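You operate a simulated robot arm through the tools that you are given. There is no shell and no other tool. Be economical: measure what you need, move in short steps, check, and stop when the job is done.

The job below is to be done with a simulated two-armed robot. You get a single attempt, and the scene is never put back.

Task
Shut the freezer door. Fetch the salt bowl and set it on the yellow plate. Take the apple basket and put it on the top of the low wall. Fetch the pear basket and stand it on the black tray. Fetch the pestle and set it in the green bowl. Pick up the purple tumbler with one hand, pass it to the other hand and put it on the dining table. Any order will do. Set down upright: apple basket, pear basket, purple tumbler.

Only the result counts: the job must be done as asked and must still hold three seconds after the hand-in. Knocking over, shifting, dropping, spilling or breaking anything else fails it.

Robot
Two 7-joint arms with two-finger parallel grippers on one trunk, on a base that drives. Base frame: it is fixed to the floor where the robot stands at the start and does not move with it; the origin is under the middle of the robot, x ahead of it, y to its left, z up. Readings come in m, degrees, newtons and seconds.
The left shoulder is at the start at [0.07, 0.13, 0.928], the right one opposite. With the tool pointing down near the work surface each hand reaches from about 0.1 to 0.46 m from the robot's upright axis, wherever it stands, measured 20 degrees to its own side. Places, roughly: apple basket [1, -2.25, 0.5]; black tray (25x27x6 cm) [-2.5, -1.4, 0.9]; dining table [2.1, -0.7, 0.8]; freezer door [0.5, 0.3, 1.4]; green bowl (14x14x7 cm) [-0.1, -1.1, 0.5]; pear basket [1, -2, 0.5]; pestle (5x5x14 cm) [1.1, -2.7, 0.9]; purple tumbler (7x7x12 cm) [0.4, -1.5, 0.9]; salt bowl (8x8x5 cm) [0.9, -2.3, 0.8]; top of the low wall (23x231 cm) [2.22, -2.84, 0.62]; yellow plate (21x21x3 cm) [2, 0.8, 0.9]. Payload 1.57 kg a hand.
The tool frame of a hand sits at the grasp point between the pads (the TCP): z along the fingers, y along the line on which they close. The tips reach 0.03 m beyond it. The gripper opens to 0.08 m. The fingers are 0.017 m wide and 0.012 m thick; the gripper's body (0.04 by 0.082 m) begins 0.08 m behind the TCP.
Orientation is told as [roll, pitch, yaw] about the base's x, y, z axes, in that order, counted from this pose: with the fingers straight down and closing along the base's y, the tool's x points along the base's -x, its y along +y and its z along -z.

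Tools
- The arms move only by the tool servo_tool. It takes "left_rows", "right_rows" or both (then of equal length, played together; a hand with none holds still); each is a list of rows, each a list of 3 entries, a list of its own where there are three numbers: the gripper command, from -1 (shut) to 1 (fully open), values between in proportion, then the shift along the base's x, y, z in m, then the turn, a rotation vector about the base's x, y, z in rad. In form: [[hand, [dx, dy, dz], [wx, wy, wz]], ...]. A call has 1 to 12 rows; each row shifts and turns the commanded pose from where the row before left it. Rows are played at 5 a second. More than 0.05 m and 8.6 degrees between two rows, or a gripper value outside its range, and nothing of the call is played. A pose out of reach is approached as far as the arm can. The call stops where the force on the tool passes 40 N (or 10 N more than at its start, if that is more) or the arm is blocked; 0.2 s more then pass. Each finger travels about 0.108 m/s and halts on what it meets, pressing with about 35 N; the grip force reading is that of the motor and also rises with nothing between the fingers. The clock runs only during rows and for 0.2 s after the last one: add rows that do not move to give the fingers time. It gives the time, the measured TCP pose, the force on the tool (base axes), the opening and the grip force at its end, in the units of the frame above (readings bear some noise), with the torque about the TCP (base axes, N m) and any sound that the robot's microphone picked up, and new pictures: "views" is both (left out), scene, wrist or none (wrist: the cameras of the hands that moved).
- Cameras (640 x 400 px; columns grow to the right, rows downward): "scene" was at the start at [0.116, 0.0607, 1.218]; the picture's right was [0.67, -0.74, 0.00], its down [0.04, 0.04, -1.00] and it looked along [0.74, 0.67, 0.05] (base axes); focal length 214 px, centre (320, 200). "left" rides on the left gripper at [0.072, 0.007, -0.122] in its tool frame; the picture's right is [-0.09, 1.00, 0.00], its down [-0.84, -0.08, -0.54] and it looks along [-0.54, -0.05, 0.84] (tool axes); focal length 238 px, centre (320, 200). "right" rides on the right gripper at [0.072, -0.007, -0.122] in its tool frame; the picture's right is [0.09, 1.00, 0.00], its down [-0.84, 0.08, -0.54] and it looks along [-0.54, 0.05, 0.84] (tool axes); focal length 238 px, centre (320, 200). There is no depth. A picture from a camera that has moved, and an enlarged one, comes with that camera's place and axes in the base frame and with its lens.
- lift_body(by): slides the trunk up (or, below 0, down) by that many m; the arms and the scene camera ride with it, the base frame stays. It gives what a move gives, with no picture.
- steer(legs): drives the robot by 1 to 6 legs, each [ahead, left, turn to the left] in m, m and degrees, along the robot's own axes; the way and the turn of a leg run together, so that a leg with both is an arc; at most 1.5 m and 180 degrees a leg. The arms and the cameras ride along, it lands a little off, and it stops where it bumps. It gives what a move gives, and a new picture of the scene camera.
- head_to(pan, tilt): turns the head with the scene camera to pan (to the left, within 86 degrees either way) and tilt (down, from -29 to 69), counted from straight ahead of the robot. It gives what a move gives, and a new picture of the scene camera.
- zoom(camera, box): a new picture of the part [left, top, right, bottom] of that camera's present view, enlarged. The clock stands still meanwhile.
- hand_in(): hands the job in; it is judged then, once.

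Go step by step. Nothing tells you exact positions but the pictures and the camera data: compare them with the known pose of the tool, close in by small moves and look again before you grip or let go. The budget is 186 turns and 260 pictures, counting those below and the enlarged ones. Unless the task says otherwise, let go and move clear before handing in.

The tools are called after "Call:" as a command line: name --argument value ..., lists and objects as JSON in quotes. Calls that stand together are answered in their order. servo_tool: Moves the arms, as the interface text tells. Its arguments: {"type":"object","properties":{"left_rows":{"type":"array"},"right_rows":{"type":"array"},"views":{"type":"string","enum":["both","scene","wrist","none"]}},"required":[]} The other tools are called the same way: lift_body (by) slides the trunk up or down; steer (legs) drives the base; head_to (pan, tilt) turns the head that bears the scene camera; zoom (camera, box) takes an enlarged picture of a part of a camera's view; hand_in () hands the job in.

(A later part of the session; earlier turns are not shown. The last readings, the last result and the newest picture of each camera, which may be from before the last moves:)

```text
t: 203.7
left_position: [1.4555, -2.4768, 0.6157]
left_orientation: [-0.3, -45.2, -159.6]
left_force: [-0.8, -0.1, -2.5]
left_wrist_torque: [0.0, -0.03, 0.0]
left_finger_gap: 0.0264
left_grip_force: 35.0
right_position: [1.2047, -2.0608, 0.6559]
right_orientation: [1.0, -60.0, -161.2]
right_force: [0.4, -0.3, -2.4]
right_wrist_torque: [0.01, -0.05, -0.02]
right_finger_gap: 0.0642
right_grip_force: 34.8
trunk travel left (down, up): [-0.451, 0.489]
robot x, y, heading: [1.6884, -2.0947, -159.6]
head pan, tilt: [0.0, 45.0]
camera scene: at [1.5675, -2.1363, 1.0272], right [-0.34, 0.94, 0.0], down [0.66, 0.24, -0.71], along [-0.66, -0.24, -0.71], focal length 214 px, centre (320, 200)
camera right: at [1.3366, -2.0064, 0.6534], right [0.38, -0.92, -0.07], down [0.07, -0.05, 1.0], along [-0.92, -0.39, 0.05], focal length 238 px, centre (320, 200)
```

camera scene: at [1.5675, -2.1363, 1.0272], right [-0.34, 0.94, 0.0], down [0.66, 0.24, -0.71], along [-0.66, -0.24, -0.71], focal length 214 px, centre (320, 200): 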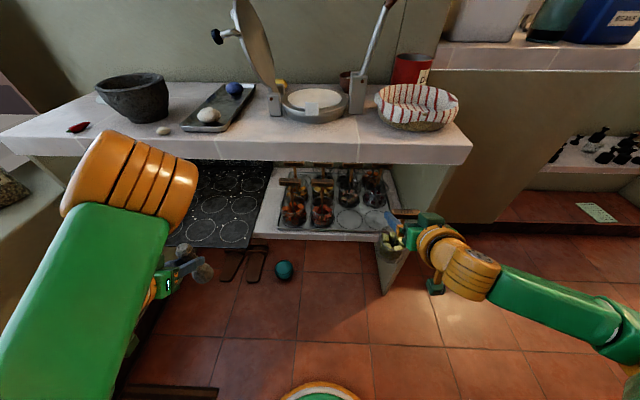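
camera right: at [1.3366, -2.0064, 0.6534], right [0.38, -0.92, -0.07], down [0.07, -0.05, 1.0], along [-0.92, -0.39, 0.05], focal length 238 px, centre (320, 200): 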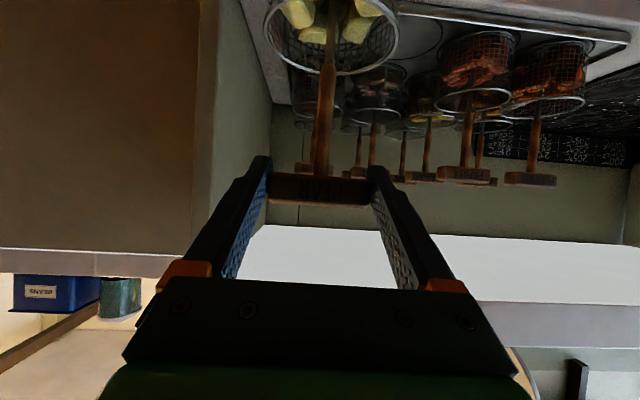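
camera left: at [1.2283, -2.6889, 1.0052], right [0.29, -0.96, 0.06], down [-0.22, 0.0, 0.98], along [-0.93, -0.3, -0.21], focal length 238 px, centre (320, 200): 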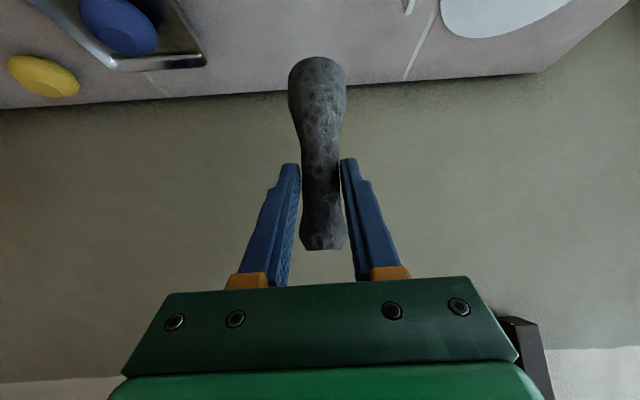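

Both items are in hand. I raise the trunk to carry height and drive round the peninsula toward its far side to find the green bowl.

Call:
lift_body --by 0.3

Call:
steer --legs '[[0, 0, -90], [1.02, 0.2, 0], [0.9, 0.05, 0], [0, 0, 80]]'

Call:
head_to --pan 20 --tilt 20

```text
t: 206.7
left_position: [1.4539, -2.4776, 0.917]
left_orientation: [-0.2, -45.2, -159.5]
left_force: [0.3, 0.8, -2.7]
left_wrist_torque: [0.01, -0.04, 0.0]
left_finger_gap: 0.0265
left_grip_force: 34.9
right_position: [1.205, -2.0605, 0.9544]
right_orientation: [1.3, -60.0, -161.2]
right_force: [0.4, -0.8, -3.4]
right_wrist_torque: [0.03, -0.03, -0.02]
right_finger_gap: 0.0639
right_grip_force: 35.0
trunk travel left (down, up): [-0.751, 0.189]
robot x, y, heading: [1.69, -2.0913, -159.9]
head pan, tilt: [0.0, 45.0]
```

```text
t: 223.7
left_position: [0.4485, -0.6797, 0.9161]
left_orientation: [-0.3, -45.2, -170.6]
left_force: [0.6, -0.4, -2.5]
left_wrist_torque: [0.04, -0.04, 0.01]
left_finger_gap: 0.0263
left_grip_force: 35.5
right_position: [0.2839, -0.2234, 0.9541]
right_orientation: [1.4, -59.8, -172.5]
right_force: [0.0, -0.1, -3.6]
right_wrist_torque: [0.04, -0.04, 0.0]
right_finger_gap: 0.0635
right_grip_force: 34.8
trunk travel left (down, up): [-0.751, 0.189]
robot x, y, heading: [0.7541, -0.3502, -171.2]
head pan, tilt: [0.0, 45.0]
camera scene: at [0.6247, -0.3679, 1.3271], right [-0.16, 0.99, 0.0], down [0.7, 0.11, -0.71], along [-0.7, -0.11, -0.71], focal length 214 px, centre (320, 200)
```

scene: 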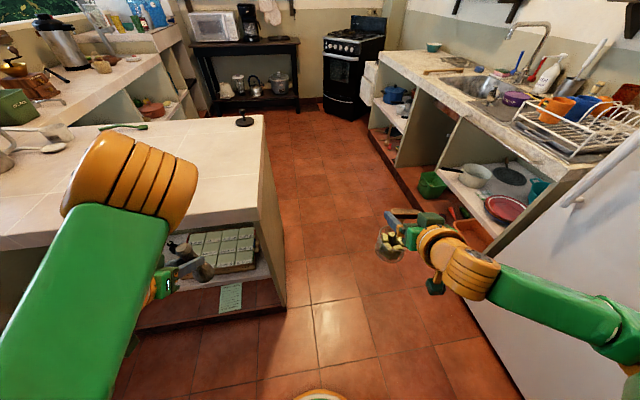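

```text
t: 224.6
left_position: [0.4491, -0.6799, 0.9159]
left_orientation: [-0.3, -45.2, -170.7]
left_force: [-0.1, 0.3, -2.1]
left_wrist_torque: [0.0, -0.06, -0.02]
left_finger_gap: 0.0266
left_grip_force: 35.0
right_position: [0.2847, -0.2225, 0.9552]
right_orientation: [1.3, -59.9, -172.5]
right_force: [-0.2, -1.0, -3.6]
right_wrist_torque: [-0.01, -0.04, 0.01]
right_finger_gap: 0.0635
right_grip_force: 34.7
trunk travel left (down, up): [-0.751, 0.189]
robot x, y, heading: [0.7556, -0.3473, -170.9]
head pan, tilt: [20.0, 20.0]
camera scene: at [0.6235, -0.4004, 1.3657], right [-0.48, 0.88, 0.0], down [0.3, 0.17, -0.94], along [-0.82, -0.45, -0.34], focal length 214 px, centre (320, 200)
```

scene: 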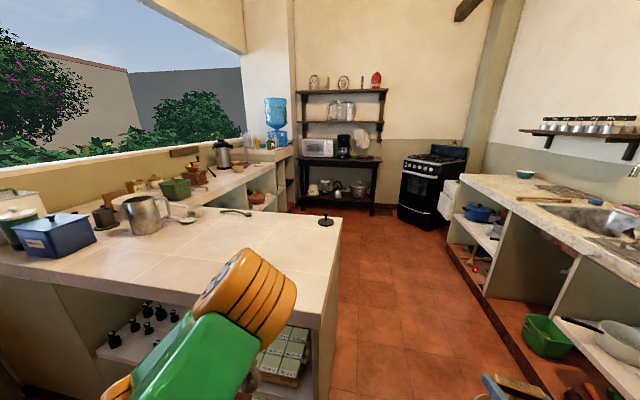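

I'm at the end of the peninsula. The stove table with the coffee maker is where the black tray should be; I continue round the peninsula's end to look at its far side.

Call:
steer --legs '[[0.547, -0.417, 0], [0, 0, 11], [0.94, -0.045, 0], [0, 0, 60]]'

Call:
head_to --pan 45 --tilt 30

Call:
head_to --pan -50 --tilt 20

```text
t: 226.4
left_position: [0.2831, -0.5895, 0.9139]
left_orientation: [0.3, -44.1, -169.8]
left_force: [9.5, -3.8, 1.9]
left_wrist_torque: [-0.17, -0.09, 0.4]
left_finger_gap: 0.026
left_grip_force: 35.2
right_position: [0.1135, -0.1298, 0.9555]
right_orientation: [1.2, -59.8, -172.5]
right_force: [0.3, 0.3, -3.7]
right_wrist_torque: [-0.02, -0.04, 0.0]
right_finger_gap: 0.0636
right_grip_force: 35.2
trunk travel left (down, up): [-0.751, 0.189]
robot x, y, heading: [0.5843, -0.2516, -170.9]
head pan, tilt: [20.0, 20.0]
stopped in leg 1: the force on the tool passed its limit at 78 N (the readings are from after the stop); the commanded pose is now the measured one
camera scene: at [0.4533, -0.3059, 1.3662], right [-0.48, 0.88, 0.0], down [0.3, 0.17, -0.94], along [-0.82, -0.45, -0.34], focal length 214 px, centre (320, 200)
```

scene: 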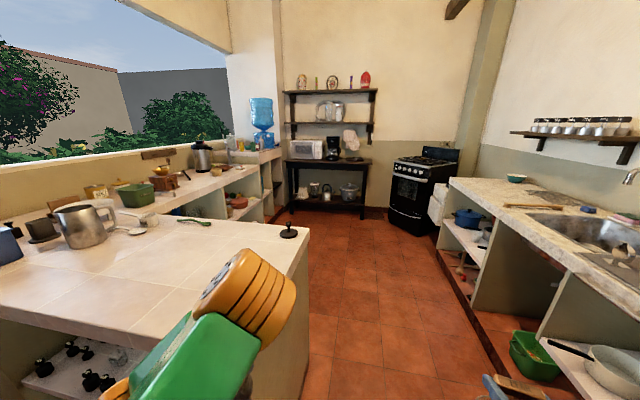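

```text
t: 227.3
left_position: [0.2831, -0.5894, 0.9134]
left_orientation: [0.0, -44.3, -169.9]
left_force: [12.6, -1.6, -4.1]
left_wrist_torque: [0.03, -0.27, 0.36]
left_finger_gap: 0.0261
left_grip_force: 35.0
right_position: [0.1141, -0.1297, 0.9567]
right_orientation: [1.1, -60.1, -172.5]
right_force: [0.3, -0.8, -2.9]
right_wrist_torque: [0.01, -0.05, 0.02]
right_finger_gap: 0.0637
right_grip_force: 35.1
trunk travel left (down, up): [-0.751, 0.189]
robot x, y, heading: [0.5795, -0.2574, -171.1]
head pan, tilt: [45.0, 30.0]
camera scene: at [0.4828, -0.3353, 1.3501], right [-0.81, 0.59, 0.0], down [0.29, 0.4, -0.87], along [-0.51, -0.7, -0.5], focal length 214 px, centre (320, 200)
```

scene: 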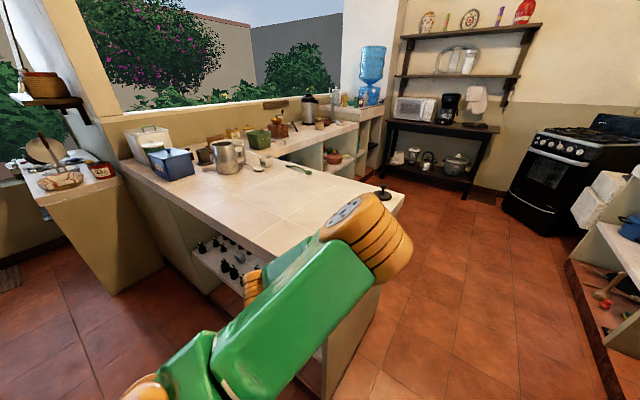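

```text
t: 229.0
left_position: [0.2825, -0.5893, 0.9138]
left_orientation: [-0.1, -44.3, -169.9]
left_force: [13.4, 1.5, -7.9]
left_wrist_torque: [0.19, -0.38, 0.38]
left_finger_gap: 0.0259
left_grip_force: 35.1
right_position: [0.1133, -0.1292, 0.9564]
right_orientation: [1.1, -60.1, -172.5]
right_force: [0.2, -0.1, -3.5]
right_wrist_torque: [0.02, -0.01, -0.01]
right_finger_gap: 0.0635
right_grip_force: 35.1
trunk travel left (down, up): [-0.751, 0.189]
robot x, y, heading: [0.5792, -0.2517, -171.2]
head pan, tilt: [-50.0, 20.0]
camera scene: at [0.4663, -0.2005, 1.3663], right [0.66, 0.75, 0.0], down [0.25, -0.22, -0.94], along [-0.71, 0.62, -0.34], focal length 214 px, centre (320, 200)
```

scene: 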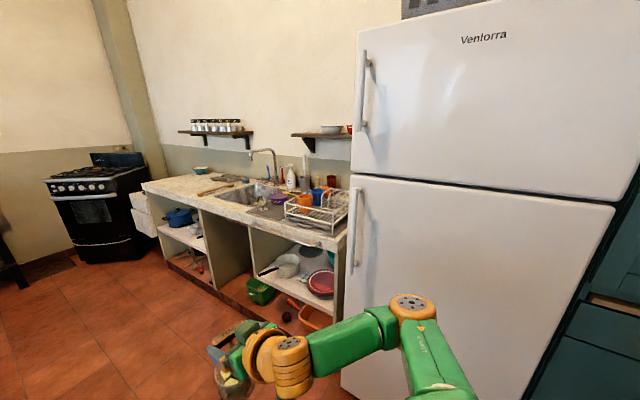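

The pestle nudged the peninsula's edge, so I back off a little, raise the trunk over the counter height, and steer wider.

Call:
steer --legs '[[-0.06, 0, 0]]'

Call:
lift_body --by 0.15

Call:
zoom --camera "left" --box '[0, 0, 640, 400]'

Call:
steer --legs '[[0.3, -0.28, 0], [0, 0, 11], [0.95, -0.05, 0], [0, 0, 60]]'

Call:
head_to --pan 45 --tilt 30

```text
t: 230.0
left_position: [0.3331, -0.5802, 0.9107]
left_orientation: [0.1, -43.9, -170.1]
left_force: [0.1, -0.1, -1.9]
left_wrist_torque: [0.03, -0.03, -0.01]
left_finger_gap: 0.026
left_grip_force: 34.6
right_position: [0.1654, -0.1199, 0.9516]
right_orientation: [1.3, -59.6, -172.6]
right_force: [-0.2, -0.6, -4.0]
right_wrist_torque: [0.0, -0.03, -0.05]
right_finger_gap: 0.0636
right_grip_force: 35.1
trunk travel left (down, up): [-0.751, 0.189]
robot x, y, heading: [0.6409, -0.2487, -171.2]
head pan, tilt: [-50.0, 20.0]
camera scene: at [0.5133, -0.1916, 1.3652], right [0.66, 0.75, 0.0], down [0.26, -0.22, -0.94], along [-0.71, 0.62, -0.35], focal length 214 px, centre (320, 200)
```

scene: 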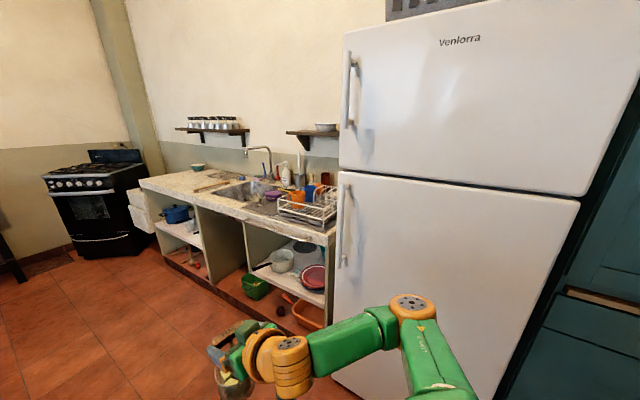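

```text
t: 231.8
left_position: [0.3373, -0.5804, 1.0624]
left_orientation: [0.1, -44.2, -170.2]
left_force: [0.0, 0.1, -2.7]
left_wrist_torque: [0.0, -0.08, 0.02]
left_finger_gap: 0.0257
left_grip_force: 34.9
right_position: [0.1687, -0.1194, 1.104]
right_orientation: [1.3, -59.9, -172.5]
right_force: [-0.4, 0.0, -3.2]
right_wrist_torque: [-0.02, -0.06, -0.01]
right_finger_gap: 0.0634
right_grip_force: 34.9
trunk travel left (down, up): [-0.901, 0.039]
robot x, y, heading: [0.639, -0.2434, -171.3]
head pan, tilt: [-50.0, 20.0]
```

```text
1.00 times, centred on (320, 200) of left (not enlarged: the box is as wide or as high as the picture)
camera zoom: at [0.473, -0.5616, 1.1023], right [0.11, -0.99, 0.07], down [-0.23, 0.04, 0.97], along [-0.97, -0.12, -0.23], focal length 238 px, centre (320, 200)
```

zoom: 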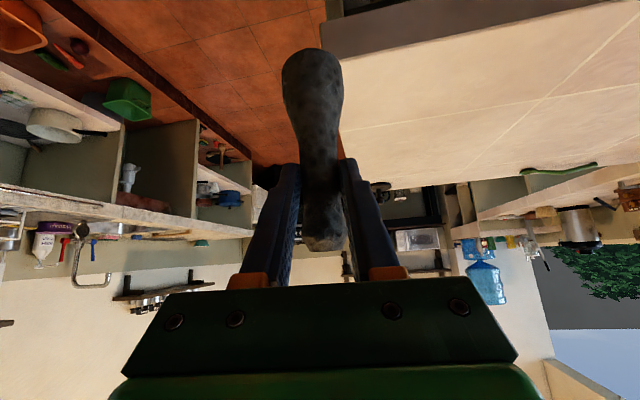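

```text
t: 234.8
left_position: [0.0203, -0.3575, 1.0641]
left_orientation: [-0.1, -44.3, -167.2]
left_force: [0.2, 0.6, -2.3]
left_wrist_torque: [0.03, -0.05, 0.03]
left_finger_gap: 0.0258
left_grip_force: 35.5
right_position: [-0.1715, 0.0963, 1.1061]
right_orientation: [0.8, -59.8, -169.5]
right_force: [0.2, 1.0, -3.0]
right_wrist_torque: [0.04, -0.03, -0.04]
right_finger_gap: 0.0632
right_grip_force: 35.4
trunk travel left (down, up): [-0.901, 0.039]
robot x, y, heading: [0.3041, -0.0046, -168.1]
head pan, tilt: [-50.0, 20.0]
stopped in leg 2: the robot was blocked; the commanded pose is now the measured one
camera scene: at [0.1843, 0.0398, 1.5164], right [0.62, 0.78, 0.0], down [0.27, -0.21, -0.94], along [-0.74, 0.58, -0.34], focal length 214 px, centre (320, 200)
```

scene: 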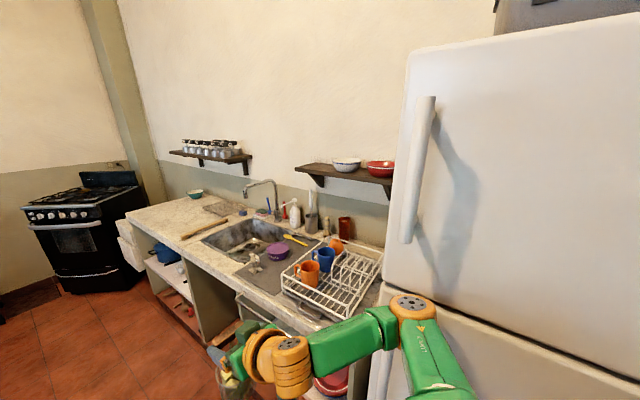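

```text
t: 236.5
left_position: [0.0204, -0.3573, 1.0639]
left_orientation: [-0.1, -44.3, -167.3]
left_force: [-0.2, 0.8, -2.6]
left_wrist_torque: [-0.02, -0.02, 0.03]
left_finger_gap: 0.0258
left_grip_force: 34.7
right_position: [-0.1716, 0.0948, 1.1052]
right_orientation: [0.9, -59.9, -169.5]
right_force: [0.4, -0.2, -3.4]
right_wrist_torque: [0.03, -0.07, 0.01]
right_finger_gap: 0.0635
right_grip_force: 34.5
trunk travel left (down, up): [-0.901, 0.039]
robot x, y, heading: [0.3013, -0.0063, -168.4]
head pan, tilt: [45.0, 30.0]
camera scene: at [0.2078, -0.0933, 1.5], right [-0.83, 0.55, 0.0], down [0.27, 0.42, -0.87], along [-0.48, -0.72, -0.5], focal length 214 px, centre (320, 200)
```

scene: 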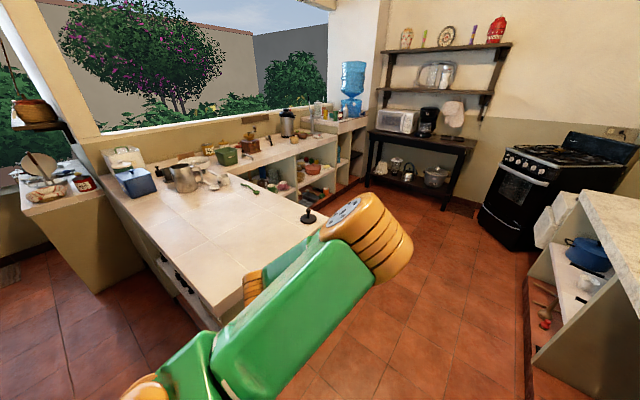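

The right elbow brushed the freezer front when turning. I shift left away from it first, then drive on before turning.

Call:
steer --legs '[[0, 0.14, 0], [1.0, 0.0, 0], [0, 0, 60]]'

Call:
head_to --pan 45 --tilt 30

```text
t: 245.2
left_position: [-0.5019, -0.7689, 1.0631]
left_orientation: [0.1, -44.2, -107.3]
left_force: [0.8, -0.7, -2.3]
left_wrist_torque: [0.02, -0.01, -0.02]
left_finger_gap: 0.0256
left_grip_force: 34.8
right_position: [-0.9878, -0.7064, 1.1035]
right_orientation: [1.1, -59.5, -109.9]
right_force: [-0.3, 0.1, -3.5]
right_wrist_torque: [0.02, 0.0, 0.01]
right_finger_gap: 0.0636
right_grip_force: 35.2
trunk travel left (down, up): [-0.901, 0.039]
robot x, y, heading: [-0.6609, -0.3459, -108.6]
head pan, tilt: [45.0, 30.0]
camera scene: at [-0.635, -0.4755, 1.4997], right [-0.9, -0.45, 0.0], down [-0.22, 0.45, -0.87], along [0.39, -0.77, -0.5], focal length 214 px, centre (320, 200)
```

scene: 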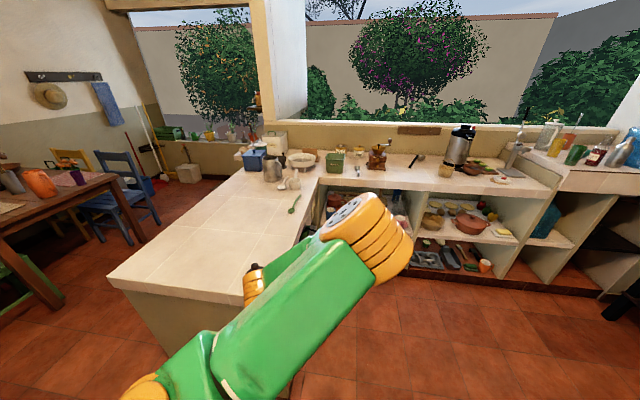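

```text
t: 245.8
left_position: [-0.5006, -0.7682, 1.0622]
left_orientation: [0.1, -44.1, -107.5]
left_force: [-0.4, 0.5, -2.8]
left_wrist_torque: [0.06, -0.02, 0.01]
left_finger_gap: 0.0255
left_grip_force: 35.3
right_position: [-0.9872, -0.707, 1.1025]
right_orientation: [1.1, -59.5, -109.8]
right_force: [0.4, -0.3, -3.2]
right_wrist_torque: [0.03, -0.02, 0.01]
right_finger_gap: 0.0636
right_grip_force: 34.8
trunk travel left (down, up): [-0.901, 0.039]
robot x, y, heading: [-0.6569, -0.3429, -108.5]
head pan, tilt: [45.0, 30.0]
camera scene: at [-0.6347, -0.4756, 1.4997], right [-0.9, -0.45, 0.0], down [-0.22, 0.45, -0.87], along [0.39, -0.77, -0.5], focal length 214 px, centre (320, 200)
```

scene: 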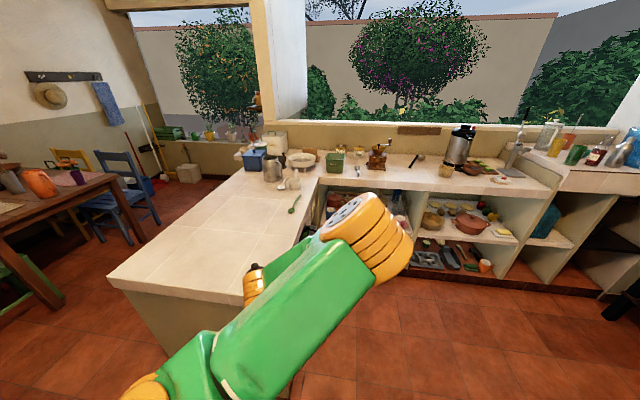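

From here the green bowl must be on the peninsula's west-side shelf, hidden by my arm. I drive alongside and turn to face that side.

Call:
steer --legs '[[0.7, 0.1, 0], [0, 0, 128]]'

Call:
head_to --pan 0 --tilt 50

```text
t: 255.1
left_position: [-0.5616, -0.6532, 1.0631]
left_orientation: [0.2, -44.1, 22.8]
left_force: [0.1, -0.7, -1.3]
left_wrist_torque: [0.02, 0.0, 0.0]
left_finger_gap: 0.0257
left_grip_force: 35.2
right_position: [-0.294, -1.0642, 1.103]
right_orientation: [1.0, -59.6, 20.2]
right_force: [-0.3, 0.0, -4.0]
right_wrist_torque: [0.0, 0.05, 0.0]
right_finger_gap: 0.0634
right_grip_force: 35.5
trunk travel left (down, up): [-0.901, 0.039]
robot x, y, heading: [-0.7807, -1.0467, 21.8]
head pan, tilt: [45.0, 30.0]
camera scene: at [-0.6972, -0.9429, 1.4997], right [0.92, -0.4, 0.0], down [-0.2, -0.46, -0.87], along [0.34, 0.8, -0.5], focal length 214 px, centre (320, 200)
```

scene: 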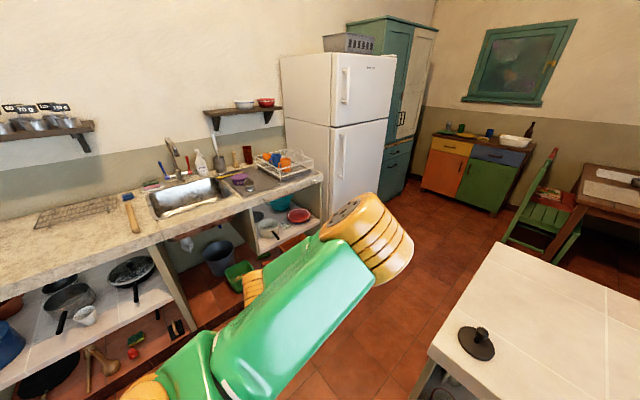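

```text
t: 256.2
left_position: [-0.5618, -0.6534, 1.0631]
left_orientation: [0.1, -44.1, 22.8]
left_force: [0.2, -0.2, -1.9]
left_wrist_torque: [0.01, 0.03, 0.0]
left_finger_gap: 0.0255
left_grip_force: 34.8
right_position: [-0.2934, -1.0652, 1.1029]
right_orientation: [1.0, -59.5, 20.4]
right_force: [-0.1, 0.7, -3.8]
right_wrist_torque: [-0.04, 0.02, -0.03]
right_finger_gap: 0.0637
right_grip_force: 35.2
trunk travel left (down, up): [-0.901, 0.039]
robot x, y, heading: [-0.7786, -1.0438, 21.9]
head pan, tilt: [0.0, 50.0]
camera scene: at [-0.6616, -0.9972, 1.4702], right [0.37, -0.93, 0.0], down [-0.71, -0.28, -0.64], along [0.6, 0.24, -0.77], focal length 214 px, centre (320, 200)
```

scene: 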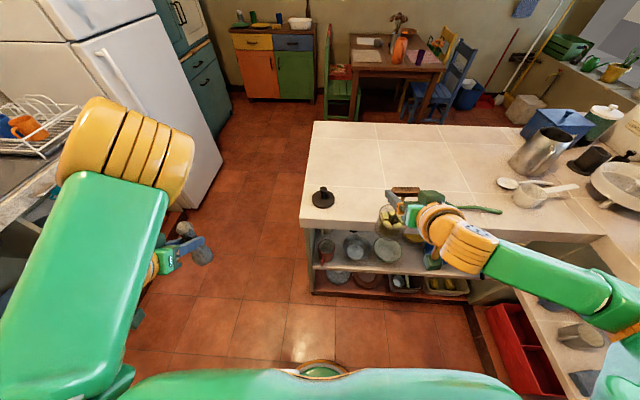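

Call:
zoom --camera "scene" --box '[300, 190, 480, 310]'

```text
3.33 times, centred on (390, 250) of scene
camera zoom: at [-0.6616, -0.9972, 1.4702], right [0.37, -0.93, 0.0], down [-0.71, -0.28, -0.64], along [0.6, 0.24, -0.77], focal length 715 px, centre (87, 33)
```

zoom: 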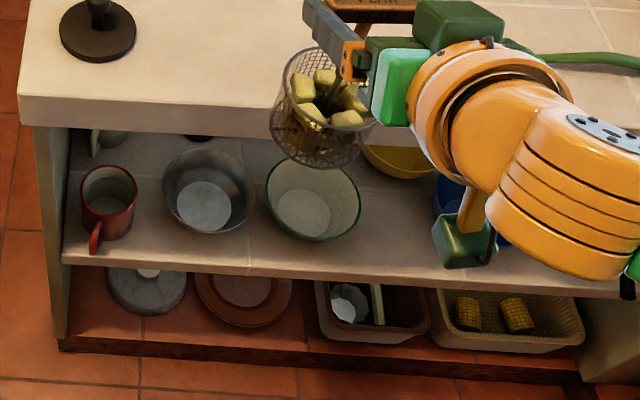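

The green-rimmed bowl sits on the shelf at about (-0.107, -1.12). The right hand's basket would be in the way there, so I deliver the pear basket first: back up, turn round and look at the black table.

Call:
steer --legs '[[-0.2, 0, 0], [0, 0, 179]]'

Call:
head_to --pan 0 --tilt 25

```text
t: 265.1
left_position: [-1.198, -1.5049, 1.0629]
left_orientation: [0.2, -44.1, -159.0]
left_force: [-0.1, -0.2, -2.2]
left_wrist_torque: [-0.01, -0.05, -0.01]
left_finger_gap: 0.0256
left_grip_force: 35.4
right_position: [-1.4529, -1.0843, 1.1021]
right_orientation: [1.1, -59.6, -161.5]
right_force: [0.0, 0.1, -2.9]
right_wrist_torque: [0.06, -0.03, 0.01]
right_finger_gap: 0.0636
right_grip_force: 35.0
trunk travel left (down, up): [-0.901, 0.039]
robot x, y, heading: [-0.9648, -1.1187, -160.0]
head pan, tilt: [0.0, 50.0]
camera scene: at [-1.0863, -1.1612, 1.4702], right [-0.34, 0.94, 0.0], down [0.72, 0.26, -0.64], along [-0.6, -0.22, -0.77], focal length 214 px, centre (320, 200)
```

scene: 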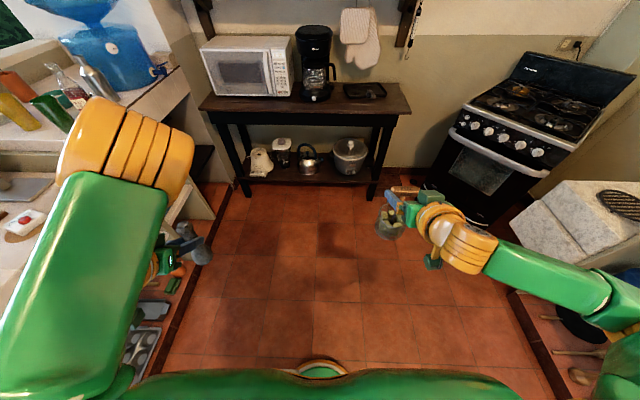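

```text
t: 266.0
left_position: [-1.1975, -1.504, 1.0635]
left_orientation: [0.2, -44.1, -159.0]
left_force: [0.4, -0.6, -2.7]
left_wrist_torque: [0.01, -0.04, 0.01]
left_finger_gap: 0.0256
left_grip_force: 34.8
right_position: [-1.4515, -1.0843, 1.1027]
right_orientation: [1.0, -59.6, -161.4]
right_force: [0.2, -0.1, -3.4]
right_wrist_torque: [0.0, -0.06, 0.02]
right_finger_gap: 0.0635
right_grip_force: 35.3
trunk travel left (down, up): [-0.901, 0.039]
robot x, y, heading: [-0.9663, -1.1178, -160.3]
head pan, tilt: [0.0, 25.0]
camera scene: at [-1.1004, -1.1665, 1.5076], right [-0.34, 0.94, 0.0], down [0.4, 0.14, -0.91], along [-0.85, -0.31, -0.42], focal length 214 px, centre (320, 200)
```

scene: 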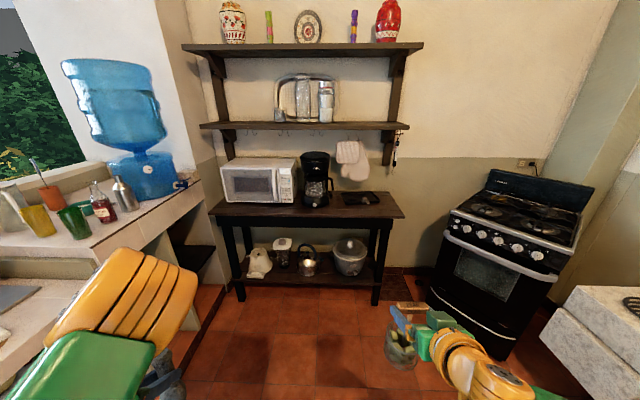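

Call:
zoom --camera "scene" --box '[290, 140, 430, 230]'

```text
4.44 times, centred on (360, 185) of scene
camera zoom: at [-1.1004, -1.1665, 1.5076], right [-0.34, 0.94, 0.0], down [0.4, 0.14, -0.91], along [-0.85, -0.31, -0.42], focal length 953 px, centre (142, 267)
```

zoom: 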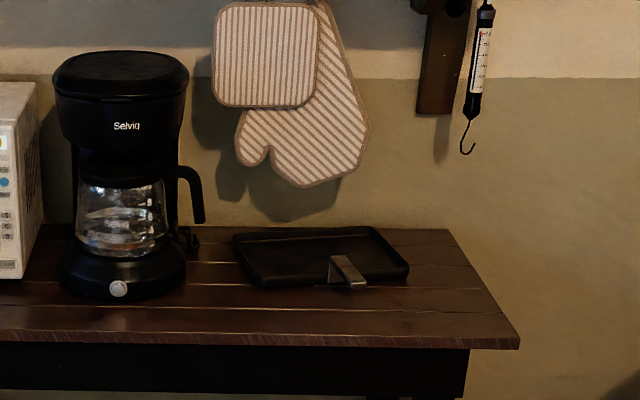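

The black tray sits on the table right of the coffee maker, centre near (-2.5, -1.37). I approach with a 24° left turn so the right hand points straight at it and the left stays clear of the microwave.

Call:
steer --legs '[[0.85, -0.284, 0], [0, 0, 24]]'

Call:
head_to --pan -15 --tilt 35

```text
t: 271.9
left_position: [-1.9198, -1.5857, 1.0626]
left_orientation: [0.3, -44.0, -135.8]
left_force: [0.1, -0.3, -2.0]
left_wrist_torque: [0.03, -0.02, 0.01]
left_finger_gap: 0.0256
left_grip_force: 35.4
right_position: [-2.3178, -1.3006, 1.103]
right_orientation: [1.1, -59.6, -138.3]
right_force: [-0.4, 0.3, -3.8]
right_wrist_torque: [0.04, -0.06, 0.01]
right_finger_gap: 0.0634
right_grip_force: 34.9
trunk travel left (down, up): [-0.901, 0.039]
robot x, y, heading: [-1.8543, -1.1437, -136.7]
head pan, tilt: [0.0, 25.0]
camera scene: at [-1.9624, -1.2368, 1.5077], right [-0.68, 0.73, 0.0], down [0.31, 0.29, -0.91], along [-0.66, -0.62, -0.42], focal length 214 px, centre (320, 200)
```

scene: 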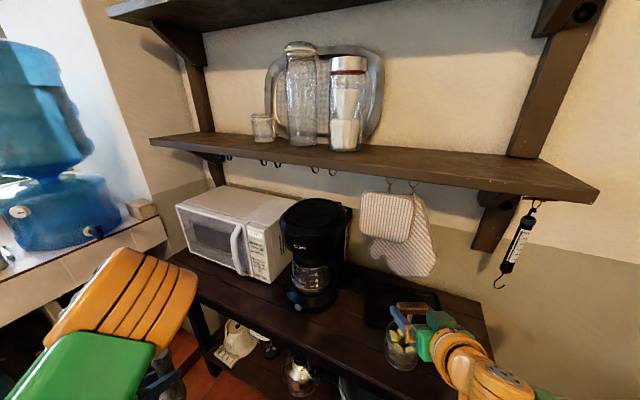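

```text
t: 272.7
left_position: [-1.9185, -1.5878, 1.0633]
left_orientation: [0.1, -44.0, -135.8]
left_force: [-0.5, 0.5, -2.3]
left_wrist_torque: [0.04, -0.02, 0.03]
left_finger_gap: 0.0255
left_grip_force: 34.0
right_position: [-2.3169, -1.3009, 1.1029]
right_orientation: [1.0, -59.6, -138.2]
right_force: [0.4, 0.0, -3.5]
right_wrist_torque: [0.08, -0.04, -0.01]
right_finger_gap: 0.0634
right_grip_force: 35.2
trunk travel left (down, up): [-0.901, 0.039]
robot x, y, heading: [-1.856, -1.1378, -136.7]
head pan, tilt: [-15.0, 35.0]
camera scene: at [-1.9721, -1.2161, 1.4919], right [-0.47, 0.88, 0.0], down [0.51, 0.27, -0.82], along [-0.72, -0.39, -0.57], focal length 214 px, centre (320, 200)
```

scene: 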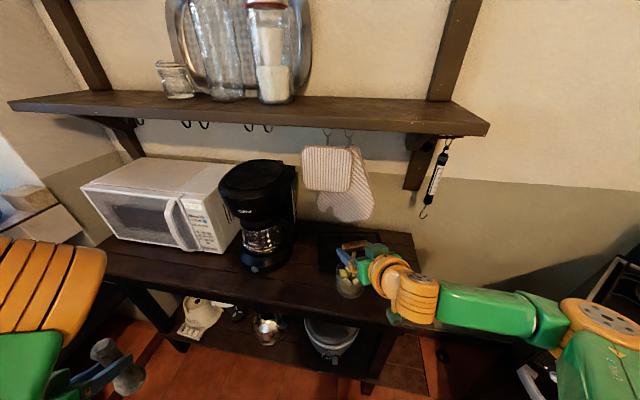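

Call:
steer --legs '[[0.2, -0.075, 0]]'

Call:
zoom --camera "right" --box '[0, 0, 640, 400]'

```text
t: 274.4
left_position: [-2.1157, -1.67, 1.063]
left_orientation: [0.0, -44.3, -135.7]
left_force: [0.1, -0.4, -2.0]
left_wrist_torque: [0.04, -0.01, 0.0]
left_finger_gap: 0.0255
left_grip_force: 34.9
right_position: [-2.5146, -1.3837, 1.1044]
right_orientation: [1.0, -59.8, -138.1]
right_force: [0.5, 0.9, -3.0]
right_wrist_torque: [0.05, -0.08, -0.02]
right_finger_gap: 0.0635
right_grip_force: 34.9
trunk travel left (down, up): [-0.901, 0.039]
robot x, y, heading: [-2.0564, -1.2262, -136.9]
head pan, tilt: [-15.0, 35.0]
camera scene: at [-2.1687, -1.2991, 1.4924], right [-0.47, 0.88, 0.0], down [0.5, 0.27, -0.82], along [-0.72, -0.39, -0.57], focal length 214 px, centre (320, 200)
```

scene: 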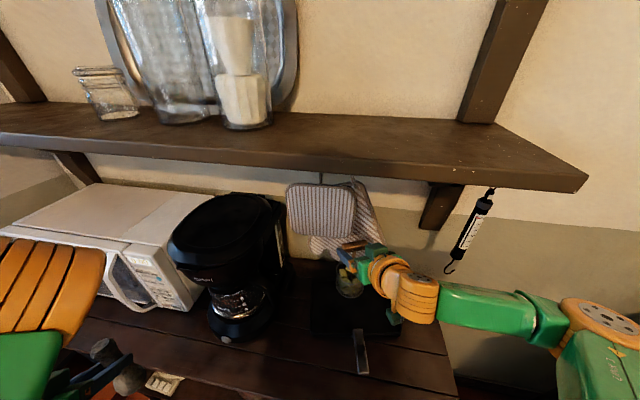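

```text
1.00 times, centred on (320, 200) of right (not enlarged: the box is as wide or as high as the picture)
camera zoom: at [-2.4154, -1.2834, 1.1035], right [0.71, -0.7, -0.07], down [0.08, -0.02, 1.0], along [-0.7, -0.71, 0.04], focal length 238 px, centre (320, 200)
```

zoom: 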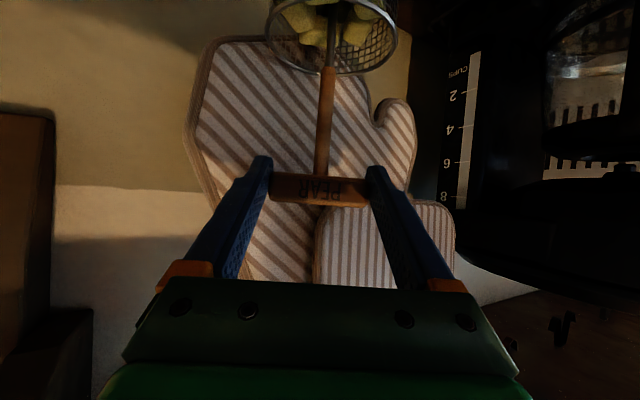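

The basket is over the tray's middle. I lower gently with the arm until it touches.

Call:
servo_tool --right_rows '[[-1, [0, 0, -0.025], [0, 0, 0]], [-1, [0, 0, -0.025], [0, 0, 0]], [-1, [0, 0, -0.012], [0, 0, 0]], [-1, [0, 0, -0.01], [0, 0, 0]], [-1, [0, 0, -0.01], [0, 0, 0]]]' --views "both"

```text
t: 275.6
left_position: [-2.1194, -1.6714, 1.0622]
left_orientation: [0.1, -44.0, -135.8]
left_force: [1.1, -0.1, -2.7]
left_wrist_torque: [0.0, -0.03, 0.01]
left_finger_gap: 0.0253
left_grip_force: 34.9
right_position: [-2.524, -1.3851, 1.0982]
right_orientation: [1.1, -59.3, -138.2]
right_force: [0.5, -0.8, -3.0]
right_wrist_torque: [0.04, -0.04, 0.02]
right_finger_gap: 0.0638
right_grip_force: 35.4
right hand out of reach, approached as far as the arm can: row 1, 2, 3, 4, 5
trunk travel left (down, up): [-0.901, 0.039]
robot x, y, heading: [-2.0552, -1.2263, -137.0]
head pan, tilt: [-15.0, 35.0]
camera scene: at [-2.1727, -1.3008, 1.4919], right [-0.47, 0.88, 0.0], down [0.51, 0.27, -0.82], along [-0.72, -0.39, -0.57], focal length 214 px, centre (320, 200)
camera right: at [-2.4234, -1.2843, 1.0981], right [0.71, -0.7, -0.07], down [0.08, -0.02, 1.0], along [-0.7, -0.71, 0.04], focal length 238 px, centre (320, 200)
```

scene: 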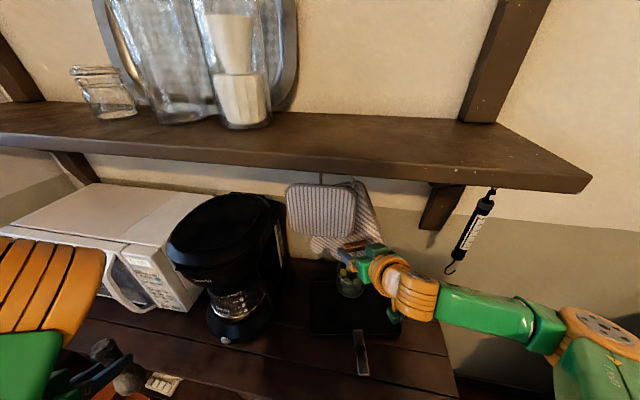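
right: 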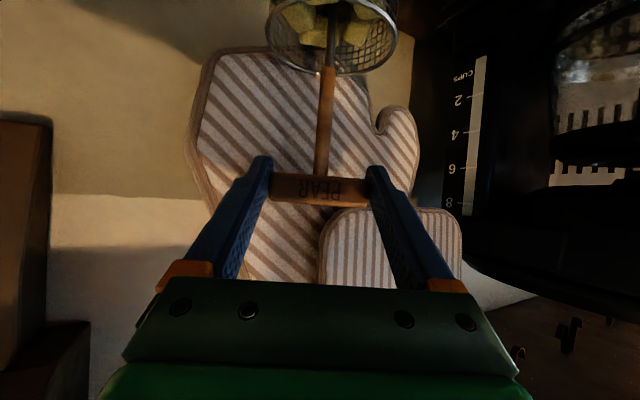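

Call:
lift_body --by -0.045

Call:
lift_body --by -0.012

Call:
zoom --camera "scene" --box '[280, 220, 440, 380]'

```text
t: 276.4
left_position: [-2.1208, -1.6712, 1.0174]
left_orientation: [0.1, -44.1, -135.9]
left_force: [0.0, 0.4, -1.7]
left_wrist_torque: [-0.01, -0.01, 0.0]
left_finger_gap: 0.0254
left_grip_force: 34.9
right_position: [-2.5233, -1.3848, 1.0524]
right_orientation: [1.1, -59.3, -138.2]
right_force: [-0.2, 0.9, -3.9]
right_wrist_torque: [0.01, -0.05, -0.02]
right_finger_gap: 0.0633
right_grip_force: 34.8
trunk travel left (down, up): [-0.856, 0.084]
robot x, y, heading: [-2.0579, -1.2229, -137.0]
head pan, tilt: [-15.0, 35.0]
```

```text
t: 277.0
left_position: [-2.1211, -1.6709, 1.0078]
left_orientation: [0.2, -44.2, -135.8]
left_force: [-0.2, 0.2, -2.3]
left_wrist_torque: [0.01, -0.01, 0.02]
left_finger_gap: 0.0256
left_grip_force: 35.0
right_position: [-2.5241, -1.3861, 1.0415]
right_orientation: [1.1, -59.3, -138.2]
right_force: [0.1, 0.3, -3.3]
right_wrist_torque: [0.03, -0.04, -0.01]
right_finger_gap: 0.0636
right_grip_force: 35.3
trunk travel left (down, up): [-0.844, 0.096]
robot x, y, heading: [-2.0566, -1.2254, -136.8]
head pan, tilt: [-15.0, 35.0]
```

```text
2.50 times, centred on (360, 300) of scene
camera zoom: at [-2.1735, -1.3012, 1.4348], right [-0.47, 0.88, 0.0], down [0.51, 0.27, -0.82], along [-0.72, -0.39, -0.57], focal length 536 px, centre (220, -50)
```

zoom: 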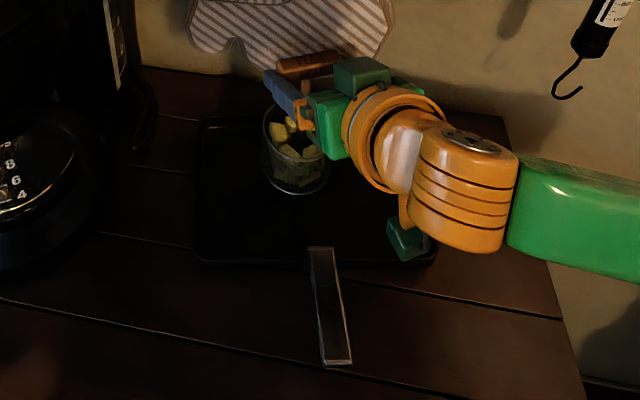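

Call:
lift_body --by -0.012

Call:
lift_body --by -0.01

```text
t: 277.6
left_position: [-2.121, -1.6726, 0.9935]
left_orientation: [0.1, -44.1, -135.9]
left_force: [-0.2, -0.7, -3.3]
left_wrist_torque: [0.04, -0.01, 0.04]
left_finger_gap: 0.0254
left_grip_force: 35.3
right_position: [-2.5236, -1.385, 1.0279]
right_orientation: [1.2, -59.3, -138.2]
right_force: [0.7, 0.9, -3.2]
right_wrist_torque: [0.06, -0.01, -0.01]
right_finger_gap: 0.0635
right_grip_force: 35.3
trunk travel left (down, up): [-0.832, 0.108]
robot x, y, heading: [-2.061, -1.2242, -136.9]
head pan, tilt: [-15.0, 35.0]
```

```text
t: 278.2
left_position: [-2.1202, -1.6711, 0.9845]
left_orientation: [0.0, -44.2, -135.8]
left_force: [0.4, -0.1, -2.7]
left_wrist_torque: [0.02, -0.01, -0.01]
left_finger_gap: 0.0256
left_grip_force: 34.3
right_position: [-2.5248, -1.3853, 1.0192]
right_orientation: [1.1, -59.4, -138.2]
right_force: [-0.1, -0.3, -3.3]
right_wrist_torque: [0.08, 0.01, 0.0]
right_finger_gap: 0.0637
right_grip_force: 35.1
trunk travel left (down, up): [-0.822, 0.118]
robot x, y, heading: [-2.0629, -1.2234, -136.9]
head pan, tilt: [-15.0, 35.0]
```

Call:
lift_body --by -0.008

Call:
lift_body --by -0.008

Call:
zoom --camera "scene" --box '[280, 220, 440, 380]'

```text
t: 278.8
left_position: [-2.1154, -1.6702, 0.9764]
left_orientation: [-0.1, -44.2, -135.7]
left_force: [0.4, -0.6, -3.2]
left_wrist_torque: [0.01, -0.05, 0.0]
left_finger_gap: 0.0255
left_grip_force: 35.1
right_position: [-2.5212, -1.3839, 1.0156]
right_orientation: [0.9, -60.0, -138.1]
right_force: [-3.9, -3.3, 20.8]
right_wrist_torque: [-0.51, 0.98, -0.13]
right_finger_gap: 0.0636
right_grip_force: 35.0
trunk travel left (down, up): [-0.814, 0.126]
robot x, y, heading: [-2.0602, -1.223, -136.8]
head pan, tilt: [-15.0, 35.0]
```

```text
t: 279.4
left_position: [-2.1157, -1.6683, 0.9701]
left_orientation: [-0.2, -44.4, -135.6]
left_force: [0.2, 0.1, -1.6]
left_wrist_torque: [0.03, -0.02, -0.04]
left_finger_gap: 0.0255
left_grip_force: 34.8
right_position: [-2.5185, -1.3842, 1.0063]
right_orientation: [0.8, -59.9, -138.0]
right_force: [-3.0, -1.4, 28.8]
right_wrist_torque: [-0.37, 0.54, -0.03]
right_finger_gap: 0.0637
right_grip_force: 35.2
trunk travel left (down, up): [-0.806, 0.134]
robot x, y, heading: [-2.0613, -1.2198, -136.7]
head pan, tilt: [-15.0, 35.0]
```

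```text
2.50 times, centred on (360, 300) of scene
camera zoom: at [-2.1656, -1.2979, 1.3978], right [-0.47, 0.88, 0.0], down [0.5, 0.27, -0.82], along [-0.73, -0.39, -0.57], focal length 536 px, centre (220, -50)
```

zoom: 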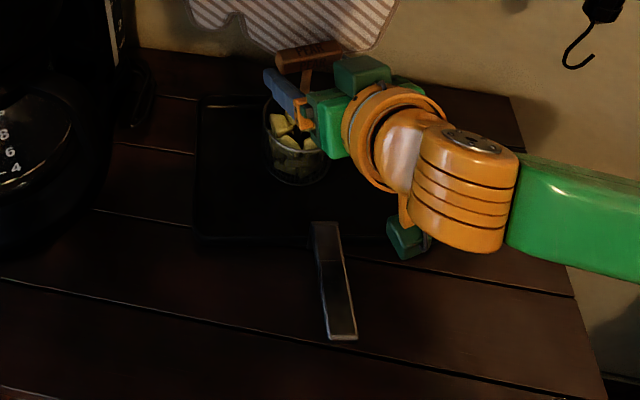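

Contact is made. I ease the pressure, open, and retreat back and up.

Call:
lift_body --by 0.008

Call:
servo_tool --right_rows '[[0.9, [0, 0, 0], [0, 0, 0]], [0.9, [0, 0, 0], [0, 0, 0]], [0.9, [0.015, 0.0135, 0.01], [0, 0, 0]], [0.9, [0.022, 0.02, 0.015], [0, 0, 0]], [0.9, [0.022, 0.02, 0.015], [0, 0, 0]], [0.9, [0.022, 0.02, 0.015], [0, 0, 0]]]' --views "both"

```text
t: 279.9
left_position: [-2.1193, -1.6713, 0.9753]
left_orientation: [0.1, -44.1, -135.9]
left_force: [0.2, -0.4, -3.4]
left_wrist_torque: [-0.01, -0.02, -0.02]
left_finger_gap: 0.0259
left_grip_force: 34.9
right_position: [-2.5244, -1.3847, 1.0088]
right_orientation: [1.1, -58.9, -138.2]
right_force: [0.1, 0.4, -3.9]
right_wrist_torque: [0.05, -0.08, 0.0]
right_finger_gap: 0.0636
right_grip_force: 35.4
trunk travel left (down, up): [-0.814, 0.126]
robot x, y, heading: [-2.0563, -1.2268, -136.9]
head pan, tilt: [-15.0, 35.0]
```

```text
t: 281.3
left_position: [-2.1181, -1.6706, 0.977]
left_orientation: [0.1, -44.1, -135.8]
left_force: [-0.1, -0.2, -2.7]
left_wrist_torque: [0.05, -0.03, 0.01]
left_finger_gap: 0.0257
left_grip_force: 34.9
right_position: [-2.5063, -1.3624, 1.046]
right_orientation: [1.2, -59.4, -138.3]
right_force: [-0.2, -0.5, -0.4]
right_wrist_torque: [0.02, 0.03, -0.01]
right_finger_gap: 0.0761
right_grip_force: 0.0
right hand out of reach, approached as far as the arm can: row 4, 5, 6
trunk travel left (down, up): [-0.814, 0.126]
robot x, y, heading: [-2.0579, -1.2239, -136.8]
head pan, tilt: [-15.0, 35.0]
camera scene: at [-2.1719, -1.3002, 1.405], right [-0.47, 0.88, 0.0], down [0.51, 0.27, -0.82], along [-0.72, -0.39, -0.57], focal length 214 px, centre (320, 200)
camera right: at [-2.4072, -1.2613, 1.0464], right [0.71, -0.7, -0.07], down [0.08, -0.02, 1.0], along [-0.7, -0.71, 0.04], focal length 238 px, centre (320, 200)
```

scene: 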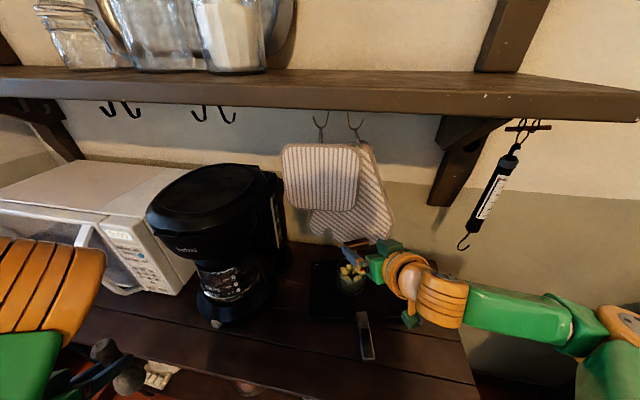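
right: 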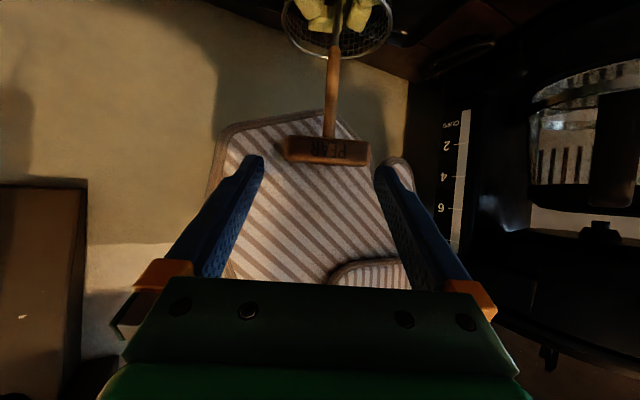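

The basket stands in the tray. I raise the trunk and back the base away.

Call:
lift_body --by 0.08

Call:
steer --legs '[[-0.3, 0, 0]]'

Call:
zoom --camera "scene" --box '[260, 180, 480, 320]'

```text
t: 282.5
left_position: [-2.119, -1.6706, 1.0562]
left_orientation: [0.1, -44.1, -135.9]
left_force: [0.6, 1.2, -2.8]
left_wrist_torque: [0.02, -0.03, 0.0]
left_finger_gap: 0.0257
left_grip_force: 35.4
right_position: [-2.5067, -1.3624, 1.126]
right_orientation: [1.0, -59.4, -138.2]
right_force: [0.0, -0.4, 0.5]
right_wrist_torque: [-0.01, -0.02, -0.02]
right_finger_gap: 0.0759
right_grip_force: 0.1
trunk travel left (down, up): [-0.894, 0.046]
robot x, y, heading: [-2.0587, -1.2269, -136.7]
head pan, tilt: [-15.0, 35.0]
```

```text
t: 284.5
left_position: [-1.9021, -1.4699, 1.0559]
left_orientation: [0.1, -44.0, -135.7]
left_force: [0.5, 0.0, -2.3]
left_wrist_torque: [0.03, -0.01, 0.01]
left_finger_gap: 0.0256
left_grip_force: 35.1
right_position: [-2.2916, -1.1606, 1.1255]
right_orientation: [1.1, -59.1, -138.0]
right_force: [-0.2, 0.3, -1.1]
right_wrist_torque: [0.01, 0.0, -0.01]
right_finger_gap: 0.0763
right_grip_force: 0.1
trunk travel left (down, up): [-0.894, 0.046]
robot x, y, heading: [-1.8415, -1.0238, -136.9]
head pan, tilt: [-15.0, 35.0]
camera scene: at [-1.9573, -1.0994, 1.4847], right [-0.47, 0.88, 0.0], down [0.51, 0.27, -0.82], along [-0.72, -0.39, -0.58], focal length 214 px, centre (320, 200)
```

scene: 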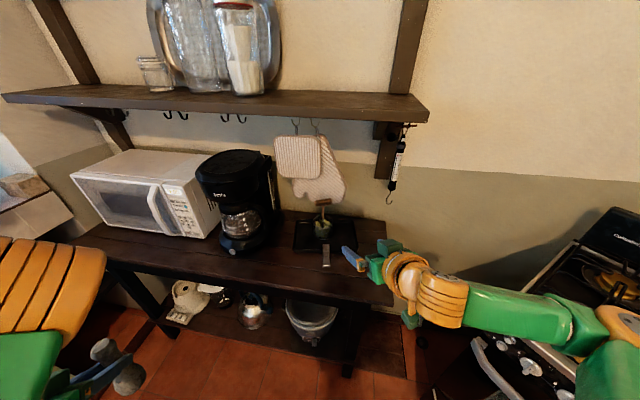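

```text
2.86 times, centred on (370, 250) of scene
camera zoom: at [-1.9573, -1.0994, 1.4847], right [-0.47, 0.88, 0.0], down [0.51, 0.27, -0.82], along [-0.72, -0.39, -0.58], focal length 613 px, centre (177, 57)
```

zoom: 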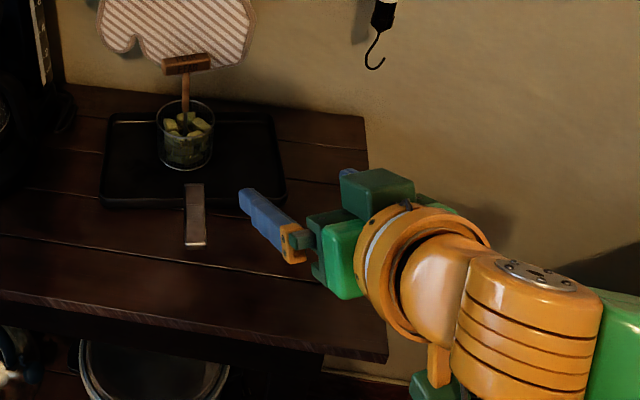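

The pear basket stands upright on the tray. Now I tuck the right hand back to pointing down, turn, and drive to the peninsula's west shelf for the pestle.

Call:
servo_tool --right_rows '[[1, [0.0243, 0.0091, 0], [0.0893, -0.0958, 0]], [1, [0.0243, 0.0091, 0], [0.0893, -0.0958, 0]], [1, [0.0243, 0.0091, 0], [0.0893, -0.0958, 0]], [1, [0.0243, 0.0091, 0], [0.0893, -0.0958, 0]], [1, [0.0243, 0.0091, 0], [0.0893, -0.0958, 0]], [1, [0.0243, 0.0091, 0], [0.0893, -0.0958, 0]], [1, [0.0243, 0.0091, 0], [0.0893, -0.0958, 0]], [1, [0.0243, 0.0091, 0], [0.0893, -0.0958, 0]]]' --views "none"

Call:
steer --legs '[[0, 0, 129], [1.15, -0.147, 0]]'

Call:
head_to --pan 0 --tilt 50

```text
t: 286.3
left_position: [-1.9004, -1.468, 1.055]
left_orientation: [0.0, -44.1, -135.6]
left_force: [-0.6, -0.8, -2.7]
left_wrist_torque: [0.02, -0.01, 0.03]
left_finger_gap: 0.0255
left_grip_force: 35.6
right_position: [-2.107, -1.0977, 1.1277]
right_orientation: [0.1, 0.8, -137.5]
right_force: [-0.4, 0.3, -0.4]
right_wrist_torque: [0.02, -0.03, -0.03]
right_finger_gap: 0.0798
right_grip_force: 0.1
right hand out of reach, approached as far as the arm can: row 1, 2
trunk travel left (down, up): [-0.894, 0.046]
robot x, y, heading: [-1.8423, -1.0234, -136.9]
head pan, tilt: [-15.0, 35.0]
```

```text
t: 297.5
left_position: [-0.3495, -1.0858, 1.0559]
left_orientation: [0.1, -44.2, -6.0]
left_force: [-0.5, 0.0, -2.8]
left_wrist_torque: [0.02, 0.06, 0.02]
left_finger_gap: 0.0256
left_grip_force: 34.6
right_position: [-0.5017, -1.4808, 1.1274]
right_orientation: [0.1, 0.6, -7.9]
right_force: [0.5, 0.2, 1.0]
right_wrist_torque: [-0.05, -0.02, 0.0]
right_finger_gap: 0.0799
right_grip_force: 0.0
trunk travel left (down, up): [-0.894, 0.046]
robot x, y, heading: [-0.7283, -1.3277, -7.1]
head pan, tilt: [-15.0, 35.0]
camera scene: at [-0.5977, -1.3626, 1.4851], right [-0.38, -0.93, 0.0], down [-0.53, 0.22, -0.82], along [0.76, -0.31, -0.57], focal length 214 px, centre (320, 200)
```

scene: 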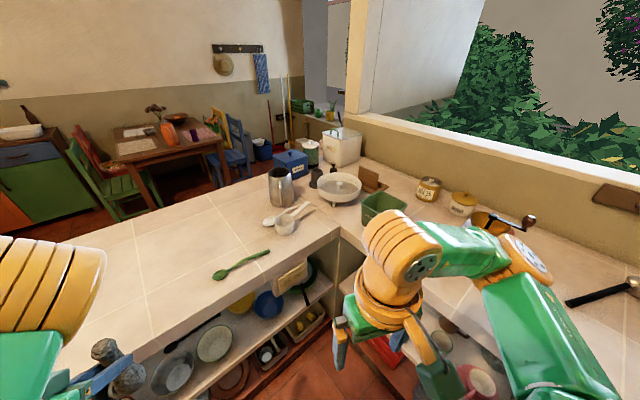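

```text
t: 298.3
left_position: [-0.3483, -1.0862, 1.0557]
left_orientation: [0.1, -44.1, -6.0]
left_force: [0.8, 0.3, -2.7]
left_wrist_torque: [0.0, 0.03, -0.02]
left_finger_gap: 0.0256
left_grip_force: 35.2
right_position: [-0.5009, -1.481, 1.1281]
right_orientation: [0.1, 0.8, -7.9]
right_force: [-0.3, -0.4, -0.5]
right_wrist_torque: [-0.04, -0.01, 0.0]
right_finger_gap: 0.0802
right_grip_force: 0.0
trunk travel left (down, up): [-0.894, 0.046]
robot x, y, heading: [-0.7314, -1.3272, -7.2]
head pan, tilt: [0.0, 50.0]
camera scene: at [-0.6019, -1.3393, 1.4633], right [-0.12, -0.99, 0.0], down [-0.76, 0.09, -0.64], along [0.64, -0.08, -0.77], focal length 214 px, centre (320, 200)
```

scene: 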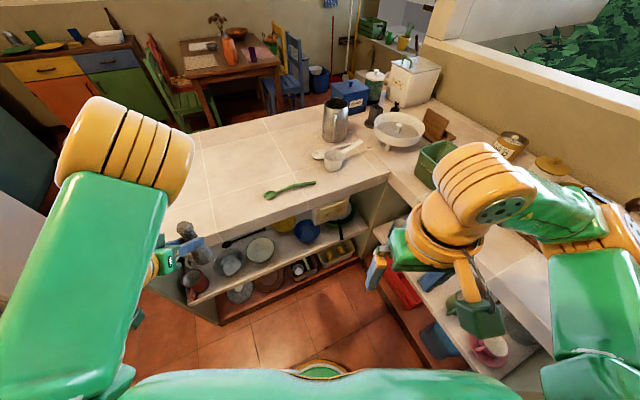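

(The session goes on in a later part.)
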